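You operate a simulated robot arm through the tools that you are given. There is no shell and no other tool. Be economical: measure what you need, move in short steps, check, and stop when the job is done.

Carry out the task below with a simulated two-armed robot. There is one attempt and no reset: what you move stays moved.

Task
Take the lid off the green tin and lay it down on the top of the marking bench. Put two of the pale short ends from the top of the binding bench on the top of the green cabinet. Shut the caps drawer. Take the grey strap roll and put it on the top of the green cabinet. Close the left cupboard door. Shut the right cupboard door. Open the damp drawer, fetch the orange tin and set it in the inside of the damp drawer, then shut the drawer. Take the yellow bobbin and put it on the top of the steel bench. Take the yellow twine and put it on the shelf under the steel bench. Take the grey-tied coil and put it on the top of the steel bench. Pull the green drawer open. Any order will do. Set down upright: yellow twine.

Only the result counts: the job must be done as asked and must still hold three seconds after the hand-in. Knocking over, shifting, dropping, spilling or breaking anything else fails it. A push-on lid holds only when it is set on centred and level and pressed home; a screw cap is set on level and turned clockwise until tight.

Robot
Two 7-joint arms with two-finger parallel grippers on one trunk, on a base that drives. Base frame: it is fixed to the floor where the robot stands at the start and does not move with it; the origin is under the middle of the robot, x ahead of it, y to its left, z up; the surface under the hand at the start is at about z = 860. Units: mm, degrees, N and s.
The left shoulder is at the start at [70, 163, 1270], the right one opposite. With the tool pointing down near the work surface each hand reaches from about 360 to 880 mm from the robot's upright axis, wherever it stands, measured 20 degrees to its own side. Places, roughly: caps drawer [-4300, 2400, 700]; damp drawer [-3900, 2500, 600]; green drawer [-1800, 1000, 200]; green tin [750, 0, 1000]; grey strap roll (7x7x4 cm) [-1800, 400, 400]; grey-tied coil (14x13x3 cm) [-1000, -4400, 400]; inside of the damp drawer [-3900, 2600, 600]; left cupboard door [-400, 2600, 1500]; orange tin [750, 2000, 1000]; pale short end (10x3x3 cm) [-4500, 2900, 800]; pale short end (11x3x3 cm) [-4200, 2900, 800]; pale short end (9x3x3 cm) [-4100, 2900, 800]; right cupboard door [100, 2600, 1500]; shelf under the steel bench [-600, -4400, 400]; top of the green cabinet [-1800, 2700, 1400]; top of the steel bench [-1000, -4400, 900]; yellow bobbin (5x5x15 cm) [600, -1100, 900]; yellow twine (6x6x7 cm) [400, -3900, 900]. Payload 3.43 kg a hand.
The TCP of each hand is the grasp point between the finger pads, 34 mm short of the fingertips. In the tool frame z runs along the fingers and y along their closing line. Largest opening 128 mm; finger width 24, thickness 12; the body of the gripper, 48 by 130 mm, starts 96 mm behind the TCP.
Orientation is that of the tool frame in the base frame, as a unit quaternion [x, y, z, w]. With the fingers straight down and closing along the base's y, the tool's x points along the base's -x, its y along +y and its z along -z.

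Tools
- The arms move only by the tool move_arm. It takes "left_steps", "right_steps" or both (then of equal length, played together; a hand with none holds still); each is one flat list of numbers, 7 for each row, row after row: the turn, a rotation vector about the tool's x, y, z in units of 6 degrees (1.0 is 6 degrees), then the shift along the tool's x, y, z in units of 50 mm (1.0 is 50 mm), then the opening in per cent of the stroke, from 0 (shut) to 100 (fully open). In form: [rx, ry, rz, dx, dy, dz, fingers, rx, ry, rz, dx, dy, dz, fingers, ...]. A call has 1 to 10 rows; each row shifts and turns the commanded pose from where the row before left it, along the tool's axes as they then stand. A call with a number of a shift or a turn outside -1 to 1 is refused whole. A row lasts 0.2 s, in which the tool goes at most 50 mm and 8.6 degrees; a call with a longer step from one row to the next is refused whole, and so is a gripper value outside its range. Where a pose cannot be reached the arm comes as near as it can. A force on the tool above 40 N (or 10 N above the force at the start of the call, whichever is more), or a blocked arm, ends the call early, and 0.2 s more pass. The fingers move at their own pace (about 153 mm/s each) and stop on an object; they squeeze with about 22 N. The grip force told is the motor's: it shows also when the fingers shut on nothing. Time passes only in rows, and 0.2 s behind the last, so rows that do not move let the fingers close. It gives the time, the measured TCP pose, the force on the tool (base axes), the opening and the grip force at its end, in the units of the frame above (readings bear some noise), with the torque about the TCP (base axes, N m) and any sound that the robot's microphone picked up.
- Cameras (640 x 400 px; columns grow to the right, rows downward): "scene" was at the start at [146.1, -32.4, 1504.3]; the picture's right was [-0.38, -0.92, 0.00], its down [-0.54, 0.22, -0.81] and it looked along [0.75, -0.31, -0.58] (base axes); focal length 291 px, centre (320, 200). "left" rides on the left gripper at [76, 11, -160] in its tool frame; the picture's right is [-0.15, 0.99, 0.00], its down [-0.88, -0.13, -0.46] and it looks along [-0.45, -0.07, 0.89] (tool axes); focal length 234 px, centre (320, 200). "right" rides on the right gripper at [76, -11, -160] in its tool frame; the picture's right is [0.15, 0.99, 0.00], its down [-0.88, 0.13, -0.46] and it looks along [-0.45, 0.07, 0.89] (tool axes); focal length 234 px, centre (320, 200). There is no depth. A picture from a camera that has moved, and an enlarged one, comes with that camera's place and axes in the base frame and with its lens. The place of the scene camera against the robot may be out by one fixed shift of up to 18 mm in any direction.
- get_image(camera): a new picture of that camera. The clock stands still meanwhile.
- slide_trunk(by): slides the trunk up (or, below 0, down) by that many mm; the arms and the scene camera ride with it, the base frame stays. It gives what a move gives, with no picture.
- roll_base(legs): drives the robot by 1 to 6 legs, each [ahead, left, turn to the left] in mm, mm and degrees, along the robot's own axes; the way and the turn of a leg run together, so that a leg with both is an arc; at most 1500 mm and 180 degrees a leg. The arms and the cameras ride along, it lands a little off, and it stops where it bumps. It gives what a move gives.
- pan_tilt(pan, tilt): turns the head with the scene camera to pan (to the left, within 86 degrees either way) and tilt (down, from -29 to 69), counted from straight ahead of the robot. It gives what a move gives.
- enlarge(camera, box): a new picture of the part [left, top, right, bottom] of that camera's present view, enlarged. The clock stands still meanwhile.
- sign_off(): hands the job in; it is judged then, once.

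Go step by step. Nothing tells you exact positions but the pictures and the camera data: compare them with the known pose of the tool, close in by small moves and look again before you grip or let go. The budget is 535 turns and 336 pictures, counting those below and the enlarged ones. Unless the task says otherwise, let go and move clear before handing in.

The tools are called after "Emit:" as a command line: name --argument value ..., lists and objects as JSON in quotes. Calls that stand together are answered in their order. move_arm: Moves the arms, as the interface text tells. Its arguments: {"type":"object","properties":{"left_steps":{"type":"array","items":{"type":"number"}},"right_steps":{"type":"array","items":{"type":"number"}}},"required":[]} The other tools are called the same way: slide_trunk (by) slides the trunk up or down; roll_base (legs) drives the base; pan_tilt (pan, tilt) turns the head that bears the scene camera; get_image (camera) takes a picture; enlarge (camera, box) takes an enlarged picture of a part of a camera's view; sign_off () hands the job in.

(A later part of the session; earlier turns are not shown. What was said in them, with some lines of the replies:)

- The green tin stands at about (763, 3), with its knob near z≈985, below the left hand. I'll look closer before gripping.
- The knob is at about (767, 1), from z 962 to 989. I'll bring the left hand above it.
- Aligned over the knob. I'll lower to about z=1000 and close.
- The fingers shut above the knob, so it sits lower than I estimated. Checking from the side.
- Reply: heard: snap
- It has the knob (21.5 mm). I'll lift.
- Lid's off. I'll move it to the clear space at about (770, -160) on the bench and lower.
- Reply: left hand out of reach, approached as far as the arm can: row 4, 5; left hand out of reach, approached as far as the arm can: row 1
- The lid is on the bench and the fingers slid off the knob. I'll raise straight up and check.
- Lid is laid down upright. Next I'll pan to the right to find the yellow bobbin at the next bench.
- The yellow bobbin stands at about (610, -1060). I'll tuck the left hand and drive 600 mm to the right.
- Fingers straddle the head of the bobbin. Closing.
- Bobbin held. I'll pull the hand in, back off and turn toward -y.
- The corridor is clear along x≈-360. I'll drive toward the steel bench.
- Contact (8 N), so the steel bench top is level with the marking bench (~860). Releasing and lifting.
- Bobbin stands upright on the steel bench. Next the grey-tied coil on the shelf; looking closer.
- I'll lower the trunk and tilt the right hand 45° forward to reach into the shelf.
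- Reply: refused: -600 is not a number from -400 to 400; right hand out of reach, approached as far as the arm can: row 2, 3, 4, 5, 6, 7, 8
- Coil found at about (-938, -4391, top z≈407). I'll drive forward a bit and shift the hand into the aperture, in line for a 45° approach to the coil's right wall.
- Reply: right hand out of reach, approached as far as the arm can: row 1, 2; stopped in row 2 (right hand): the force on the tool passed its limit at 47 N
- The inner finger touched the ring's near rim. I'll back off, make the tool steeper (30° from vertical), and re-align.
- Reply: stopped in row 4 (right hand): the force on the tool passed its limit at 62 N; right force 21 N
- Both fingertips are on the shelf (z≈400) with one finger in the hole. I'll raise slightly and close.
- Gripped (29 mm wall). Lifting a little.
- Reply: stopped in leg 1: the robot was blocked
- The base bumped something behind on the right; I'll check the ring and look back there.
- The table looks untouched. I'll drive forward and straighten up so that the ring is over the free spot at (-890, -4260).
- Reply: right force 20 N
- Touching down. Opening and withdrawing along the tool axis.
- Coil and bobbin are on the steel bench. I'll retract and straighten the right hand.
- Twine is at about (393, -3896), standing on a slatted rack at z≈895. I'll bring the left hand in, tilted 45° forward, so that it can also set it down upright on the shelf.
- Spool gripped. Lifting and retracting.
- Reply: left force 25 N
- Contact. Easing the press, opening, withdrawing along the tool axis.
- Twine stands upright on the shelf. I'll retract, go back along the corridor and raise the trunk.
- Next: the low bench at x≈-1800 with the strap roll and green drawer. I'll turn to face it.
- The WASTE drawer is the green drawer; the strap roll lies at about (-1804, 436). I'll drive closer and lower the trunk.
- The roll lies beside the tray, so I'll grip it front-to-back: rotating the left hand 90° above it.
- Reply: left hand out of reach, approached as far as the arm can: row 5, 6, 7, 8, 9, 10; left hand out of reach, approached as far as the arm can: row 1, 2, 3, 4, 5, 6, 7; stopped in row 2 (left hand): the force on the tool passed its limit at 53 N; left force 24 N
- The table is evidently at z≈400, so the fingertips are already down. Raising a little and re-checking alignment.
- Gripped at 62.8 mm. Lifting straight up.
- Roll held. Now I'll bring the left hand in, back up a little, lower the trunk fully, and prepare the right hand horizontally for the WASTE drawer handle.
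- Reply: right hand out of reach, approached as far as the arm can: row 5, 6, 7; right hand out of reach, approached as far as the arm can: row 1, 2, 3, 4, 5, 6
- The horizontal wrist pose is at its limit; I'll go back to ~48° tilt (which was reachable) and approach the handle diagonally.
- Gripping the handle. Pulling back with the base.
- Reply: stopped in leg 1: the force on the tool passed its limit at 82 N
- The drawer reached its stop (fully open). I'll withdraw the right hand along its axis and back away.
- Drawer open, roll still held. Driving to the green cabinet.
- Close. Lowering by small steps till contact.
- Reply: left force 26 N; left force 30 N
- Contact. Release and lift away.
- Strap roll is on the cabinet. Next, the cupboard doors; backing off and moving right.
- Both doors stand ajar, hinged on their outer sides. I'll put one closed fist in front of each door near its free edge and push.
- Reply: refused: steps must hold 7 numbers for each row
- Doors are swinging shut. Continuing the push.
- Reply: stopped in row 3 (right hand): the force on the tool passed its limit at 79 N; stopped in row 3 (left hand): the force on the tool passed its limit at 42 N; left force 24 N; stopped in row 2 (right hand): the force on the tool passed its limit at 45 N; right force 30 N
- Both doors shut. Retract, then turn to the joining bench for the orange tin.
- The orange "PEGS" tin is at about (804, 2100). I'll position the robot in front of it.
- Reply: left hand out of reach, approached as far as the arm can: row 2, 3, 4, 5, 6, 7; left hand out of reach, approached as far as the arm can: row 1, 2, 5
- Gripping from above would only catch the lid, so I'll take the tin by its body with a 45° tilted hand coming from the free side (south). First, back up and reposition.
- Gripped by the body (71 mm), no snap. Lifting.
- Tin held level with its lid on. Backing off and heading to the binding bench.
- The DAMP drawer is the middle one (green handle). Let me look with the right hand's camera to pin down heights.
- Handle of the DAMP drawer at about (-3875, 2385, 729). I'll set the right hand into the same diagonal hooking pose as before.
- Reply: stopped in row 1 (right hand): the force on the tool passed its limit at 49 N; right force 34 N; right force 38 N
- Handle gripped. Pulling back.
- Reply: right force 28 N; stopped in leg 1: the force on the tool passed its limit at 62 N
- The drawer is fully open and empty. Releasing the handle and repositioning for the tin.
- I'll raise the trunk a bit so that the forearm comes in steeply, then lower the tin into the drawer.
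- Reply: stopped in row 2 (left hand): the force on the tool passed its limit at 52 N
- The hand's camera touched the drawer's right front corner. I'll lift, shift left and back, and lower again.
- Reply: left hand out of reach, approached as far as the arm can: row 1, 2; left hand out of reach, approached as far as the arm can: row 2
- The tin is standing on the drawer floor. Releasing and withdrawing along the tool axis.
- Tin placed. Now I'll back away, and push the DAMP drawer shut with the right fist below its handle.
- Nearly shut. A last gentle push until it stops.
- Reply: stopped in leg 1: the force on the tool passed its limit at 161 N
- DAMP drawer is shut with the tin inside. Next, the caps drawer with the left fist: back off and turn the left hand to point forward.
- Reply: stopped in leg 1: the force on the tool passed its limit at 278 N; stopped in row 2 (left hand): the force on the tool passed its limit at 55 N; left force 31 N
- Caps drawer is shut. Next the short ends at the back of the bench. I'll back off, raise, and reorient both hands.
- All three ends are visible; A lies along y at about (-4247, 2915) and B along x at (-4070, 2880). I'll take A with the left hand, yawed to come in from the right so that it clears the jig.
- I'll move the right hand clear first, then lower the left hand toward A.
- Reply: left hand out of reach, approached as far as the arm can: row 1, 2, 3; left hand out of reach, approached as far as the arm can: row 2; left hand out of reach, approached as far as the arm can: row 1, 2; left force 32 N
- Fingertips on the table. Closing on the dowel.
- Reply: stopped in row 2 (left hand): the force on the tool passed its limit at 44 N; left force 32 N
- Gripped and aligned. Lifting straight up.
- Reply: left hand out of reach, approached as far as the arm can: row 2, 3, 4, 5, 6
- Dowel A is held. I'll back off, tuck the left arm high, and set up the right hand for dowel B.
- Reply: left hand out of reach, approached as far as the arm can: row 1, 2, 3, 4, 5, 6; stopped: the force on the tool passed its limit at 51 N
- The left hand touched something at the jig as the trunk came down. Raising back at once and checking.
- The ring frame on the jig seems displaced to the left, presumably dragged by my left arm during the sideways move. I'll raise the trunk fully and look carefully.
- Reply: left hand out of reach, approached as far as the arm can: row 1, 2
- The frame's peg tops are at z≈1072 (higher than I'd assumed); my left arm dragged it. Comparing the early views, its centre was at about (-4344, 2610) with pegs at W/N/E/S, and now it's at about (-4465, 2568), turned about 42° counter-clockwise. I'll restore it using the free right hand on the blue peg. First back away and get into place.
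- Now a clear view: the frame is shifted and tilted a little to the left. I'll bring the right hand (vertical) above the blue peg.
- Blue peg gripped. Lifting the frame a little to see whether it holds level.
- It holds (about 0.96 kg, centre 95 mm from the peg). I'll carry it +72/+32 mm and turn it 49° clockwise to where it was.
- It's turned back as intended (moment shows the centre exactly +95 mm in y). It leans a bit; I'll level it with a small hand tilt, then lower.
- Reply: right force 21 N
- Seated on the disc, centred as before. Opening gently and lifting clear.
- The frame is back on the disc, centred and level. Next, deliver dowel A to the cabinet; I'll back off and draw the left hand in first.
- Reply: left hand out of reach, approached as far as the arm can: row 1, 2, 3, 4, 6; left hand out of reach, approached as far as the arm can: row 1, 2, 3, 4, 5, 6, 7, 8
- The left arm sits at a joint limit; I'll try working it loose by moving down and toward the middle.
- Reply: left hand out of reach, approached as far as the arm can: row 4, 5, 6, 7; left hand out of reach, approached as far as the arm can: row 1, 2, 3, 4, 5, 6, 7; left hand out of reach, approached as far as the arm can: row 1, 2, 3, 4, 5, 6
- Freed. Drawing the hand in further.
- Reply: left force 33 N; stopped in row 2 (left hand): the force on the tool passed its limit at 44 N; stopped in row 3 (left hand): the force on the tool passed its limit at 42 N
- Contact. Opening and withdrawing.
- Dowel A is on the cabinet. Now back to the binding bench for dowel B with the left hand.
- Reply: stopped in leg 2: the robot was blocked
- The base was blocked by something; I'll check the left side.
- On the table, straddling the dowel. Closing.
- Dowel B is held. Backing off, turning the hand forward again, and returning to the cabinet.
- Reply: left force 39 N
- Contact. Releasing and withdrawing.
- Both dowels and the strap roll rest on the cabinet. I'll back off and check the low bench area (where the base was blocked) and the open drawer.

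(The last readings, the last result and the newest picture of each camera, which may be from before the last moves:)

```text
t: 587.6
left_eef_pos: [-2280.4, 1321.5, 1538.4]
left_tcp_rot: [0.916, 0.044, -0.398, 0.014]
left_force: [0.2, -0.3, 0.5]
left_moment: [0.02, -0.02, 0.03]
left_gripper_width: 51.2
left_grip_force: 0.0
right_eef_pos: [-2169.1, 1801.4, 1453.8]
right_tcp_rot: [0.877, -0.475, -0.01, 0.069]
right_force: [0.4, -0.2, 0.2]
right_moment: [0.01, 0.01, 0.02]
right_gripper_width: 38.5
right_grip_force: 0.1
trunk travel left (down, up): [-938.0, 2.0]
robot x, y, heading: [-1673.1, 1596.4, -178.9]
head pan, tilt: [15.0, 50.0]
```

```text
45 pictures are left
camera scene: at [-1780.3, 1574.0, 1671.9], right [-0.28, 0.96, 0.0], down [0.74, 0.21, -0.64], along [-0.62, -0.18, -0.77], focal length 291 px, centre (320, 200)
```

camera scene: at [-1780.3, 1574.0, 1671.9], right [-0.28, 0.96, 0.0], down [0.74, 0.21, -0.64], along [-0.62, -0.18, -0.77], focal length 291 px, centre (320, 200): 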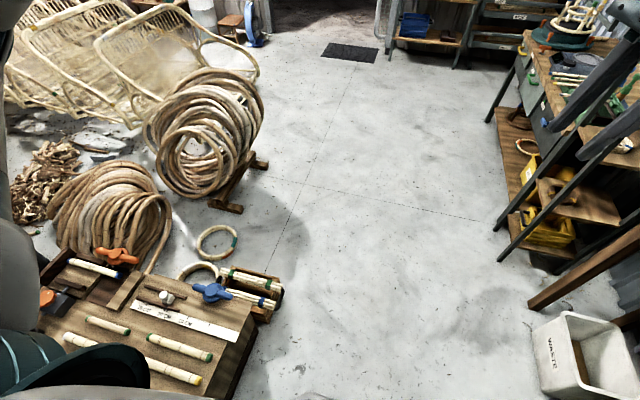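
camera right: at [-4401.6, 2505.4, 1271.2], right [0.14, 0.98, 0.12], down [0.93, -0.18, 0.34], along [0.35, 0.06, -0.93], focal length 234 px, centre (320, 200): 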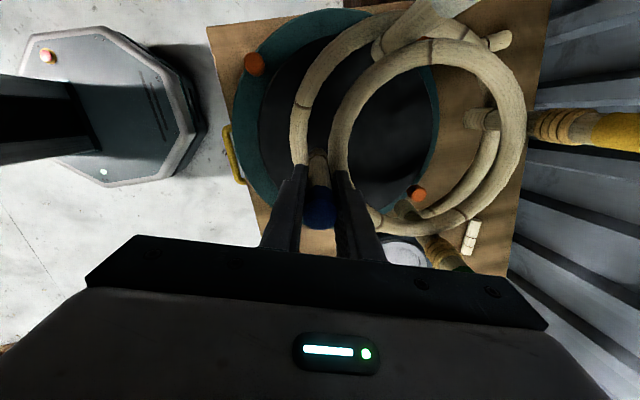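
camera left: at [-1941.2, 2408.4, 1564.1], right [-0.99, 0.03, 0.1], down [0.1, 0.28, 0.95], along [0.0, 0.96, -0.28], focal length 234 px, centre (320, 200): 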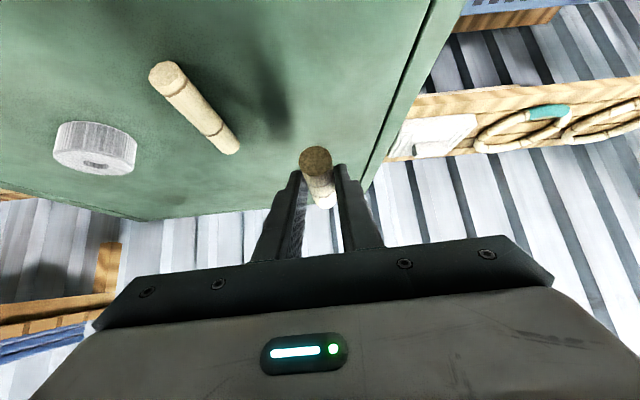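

Emit:
enlarge --camera "scene" --box '[130, 210, 330, 370]'

```text
2.50 times, centred on (230, 290) of scene
camera zoom: at [-1780.3, 1574.0, 1671.9], right [-0.28, 0.96, 0.0], down [0.74, 0.21, -0.64], along [-0.62, -0.18, -0.77], focal length 728 px, centre (545, -25)
```

zoom: 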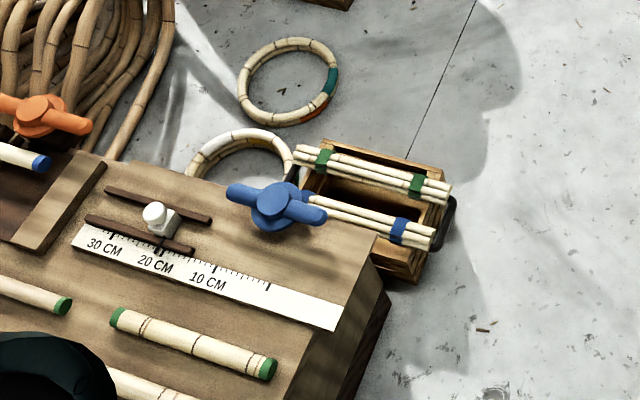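

The crate looks undisturbed and aligned. As a final check I'll return to the binding bench and take the same view as at my first arrival, to compare the jig frame's position.

Emit:
roll_base --legs '[[1150, 0, -1], [1140, 0, 0], [0, 0, -90]]'

Emit:
slide_trunk --by -88

Emit:
pan_tilt --pan 0 --tilt 35

```text
t: 602.6
left_eef_pos: [-4233.3, 2159.7, 1537.2]
left_tcp_rot: [0.685, -0.61, -0.293, -0.27]
left_force: [0.2, 0.6, -0.5]
left_moment: [-0.06, 0.0, 0.0]
left_gripper_width: 51.0
left_grip_force: 0.1
right_eef_pos: [-3753.0, 2058.2, 1454.7]
right_tcp_rot: [-0.294, 0.953, 0.055, -0.041]
right_force: [-0.3, 0.4, 0.8]
right_moment: [0.02, 0.02, 0.0]
right_gripper_width: 38.4
right_grip_force: 0.1
trunk travel left (down, up): [-938.0, 2.0]
robot x, y, heading: [-3950.9, 1556.3, 92.4]
head pan, tilt: [15.0, 50.0]
```

```text
t: 603.8
left_eef_pos: [-4232.2, 2160.4, 1450.0]
left_tcp_rot: [0.685, -0.61, -0.294, -0.268]
left_force: [0.2, -0.4, 0.3]
left_moment: [0.01, 0.0, 0.0]
left_gripper_width: 51.1
left_grip_force: 0.0
right_eef_pos: [-3752.6, 2059.1, 1366.6]
right_tcp_rot: [-0.294, 0.953, 0.055, -0.042]
right_force: [-0.4, 0.0, -0.2]
right_moment: [0.01, -0.02, -0.01]
right_gripper_width: 38.7
right_grip_force: 0.0
trunk travel left (down, up): [-850.0, 90.0]
robot x, y, heading: [-3944.8, 1554.6, 92.5]
head pan, tilt: [15.0, 50.0]
```

```text
t: 604.6
left_eef_pos: [-4233.2, 2160.0, 1450.5]
left_tcp_rot: [0.685, -0.61, -0.294, -0.269]
left_force: [-0.4, 0.5, -0.2]
left_moment: [0.0, 0.0, -0.03]
left_gripper_width: 51.3
left_grip_force: 0.1
right_eef_pos: [-3751.0, 2057.5, 1367.2]
right_tcp_rot: [-0.294, 0.953, 0.056, -0.041]
right_force: [-0.4, 0.2, -0.1]
right_moment: [-0.01, -0.03, -0.04]
right_gripper_width: 38.3
right_grip_force: 0.0
trunk travel left (down, up): [-850.0, 90.0]
robot x, y, heading: [-3948.2, 1557.4, 92.3]
head pan, tilt: [0.0, 35.0]
```

Emit:
roll_base --legs '[[-12, 19, -1.4]]'

Emit:
enlarge --camera "scene" --box '[150, 150, 350, 340]'

```text
t: 605.4
left_eef_pos: [-4231.4, 2158.7, 1449.0]
left_tcp_rot: [0.678, -0.619, -0.291, -0.27]
left_force: [0.7, 0.1, 0.9]
left_moment: [-0.01, 0.08, 0.05]
left_gripper_width: 51.1
left_grip_force: 0.1
right_eef_pos: [-3753.0, 2045.0, 1364.8]
right_tcp_rot: [-0.282, 0.957, 0.055, -0.044]
right_force: [0.8, 1.3, -0.1]
right_moment: [-0.06, 0.04, 0.0]
right_gripper_width: 38.7
right_grip_force: 0.0
trunk travel left (down, up): [-850.0, 90.0]
robot x, y, heading: [-3963.5, 1542.4, 91.0]
head pan, tilt: [0.0, 35.0]
```

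```text
2.11 times, centred on (250, 245) of scene
camera zoom: at [-3947.7, 1688.1, 1605.1], right [1.0, 0.02, 0.0], down [0.01, -0.58, -0.82], along [-0.02, 0.82, -0.58], focal length 613 px, centre (467, 105)
```

zoom: 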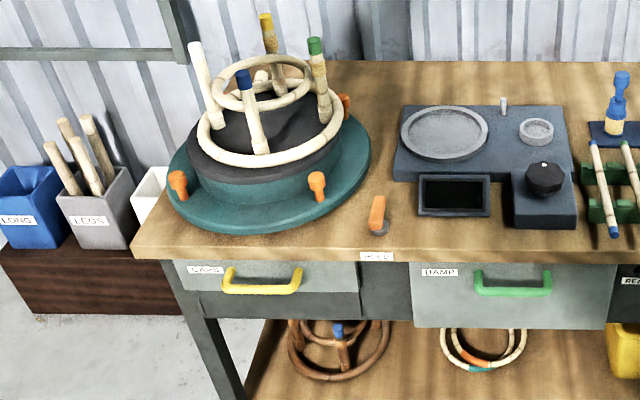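

The same view as on arrival shows both drawers shut and the jig frame back to within about a centimetre, level on its disc. Everything asked is done and both hands are clear, so I'm handing in.

Emit:
sign_off

```text
The job is handed in.
```

I did every item on the list and handed the job in. One thing went wrong along the way: I shifted a bystander object, and I don't know whether that will fail the job.

- **Bystander shifted:** while moving sideways at the binding bench, my left arm dragged the ring frame off the centre of its jig. I gripped it, lifted it and set it back level on the disc. Compared with my first view of the bench, it sits about 12 mm off and is turned roughly 7° from where it was.
- **Base bumps:** the base was stopped twice, once against the table near the steel bench and once next to the crate behind the low bench. Both looked undisturbed in pictures taken afterwards.
- **Orange tin:** I last saw it standing with its lid on before I pushed the damp drawer shut. I could not see inside after that.
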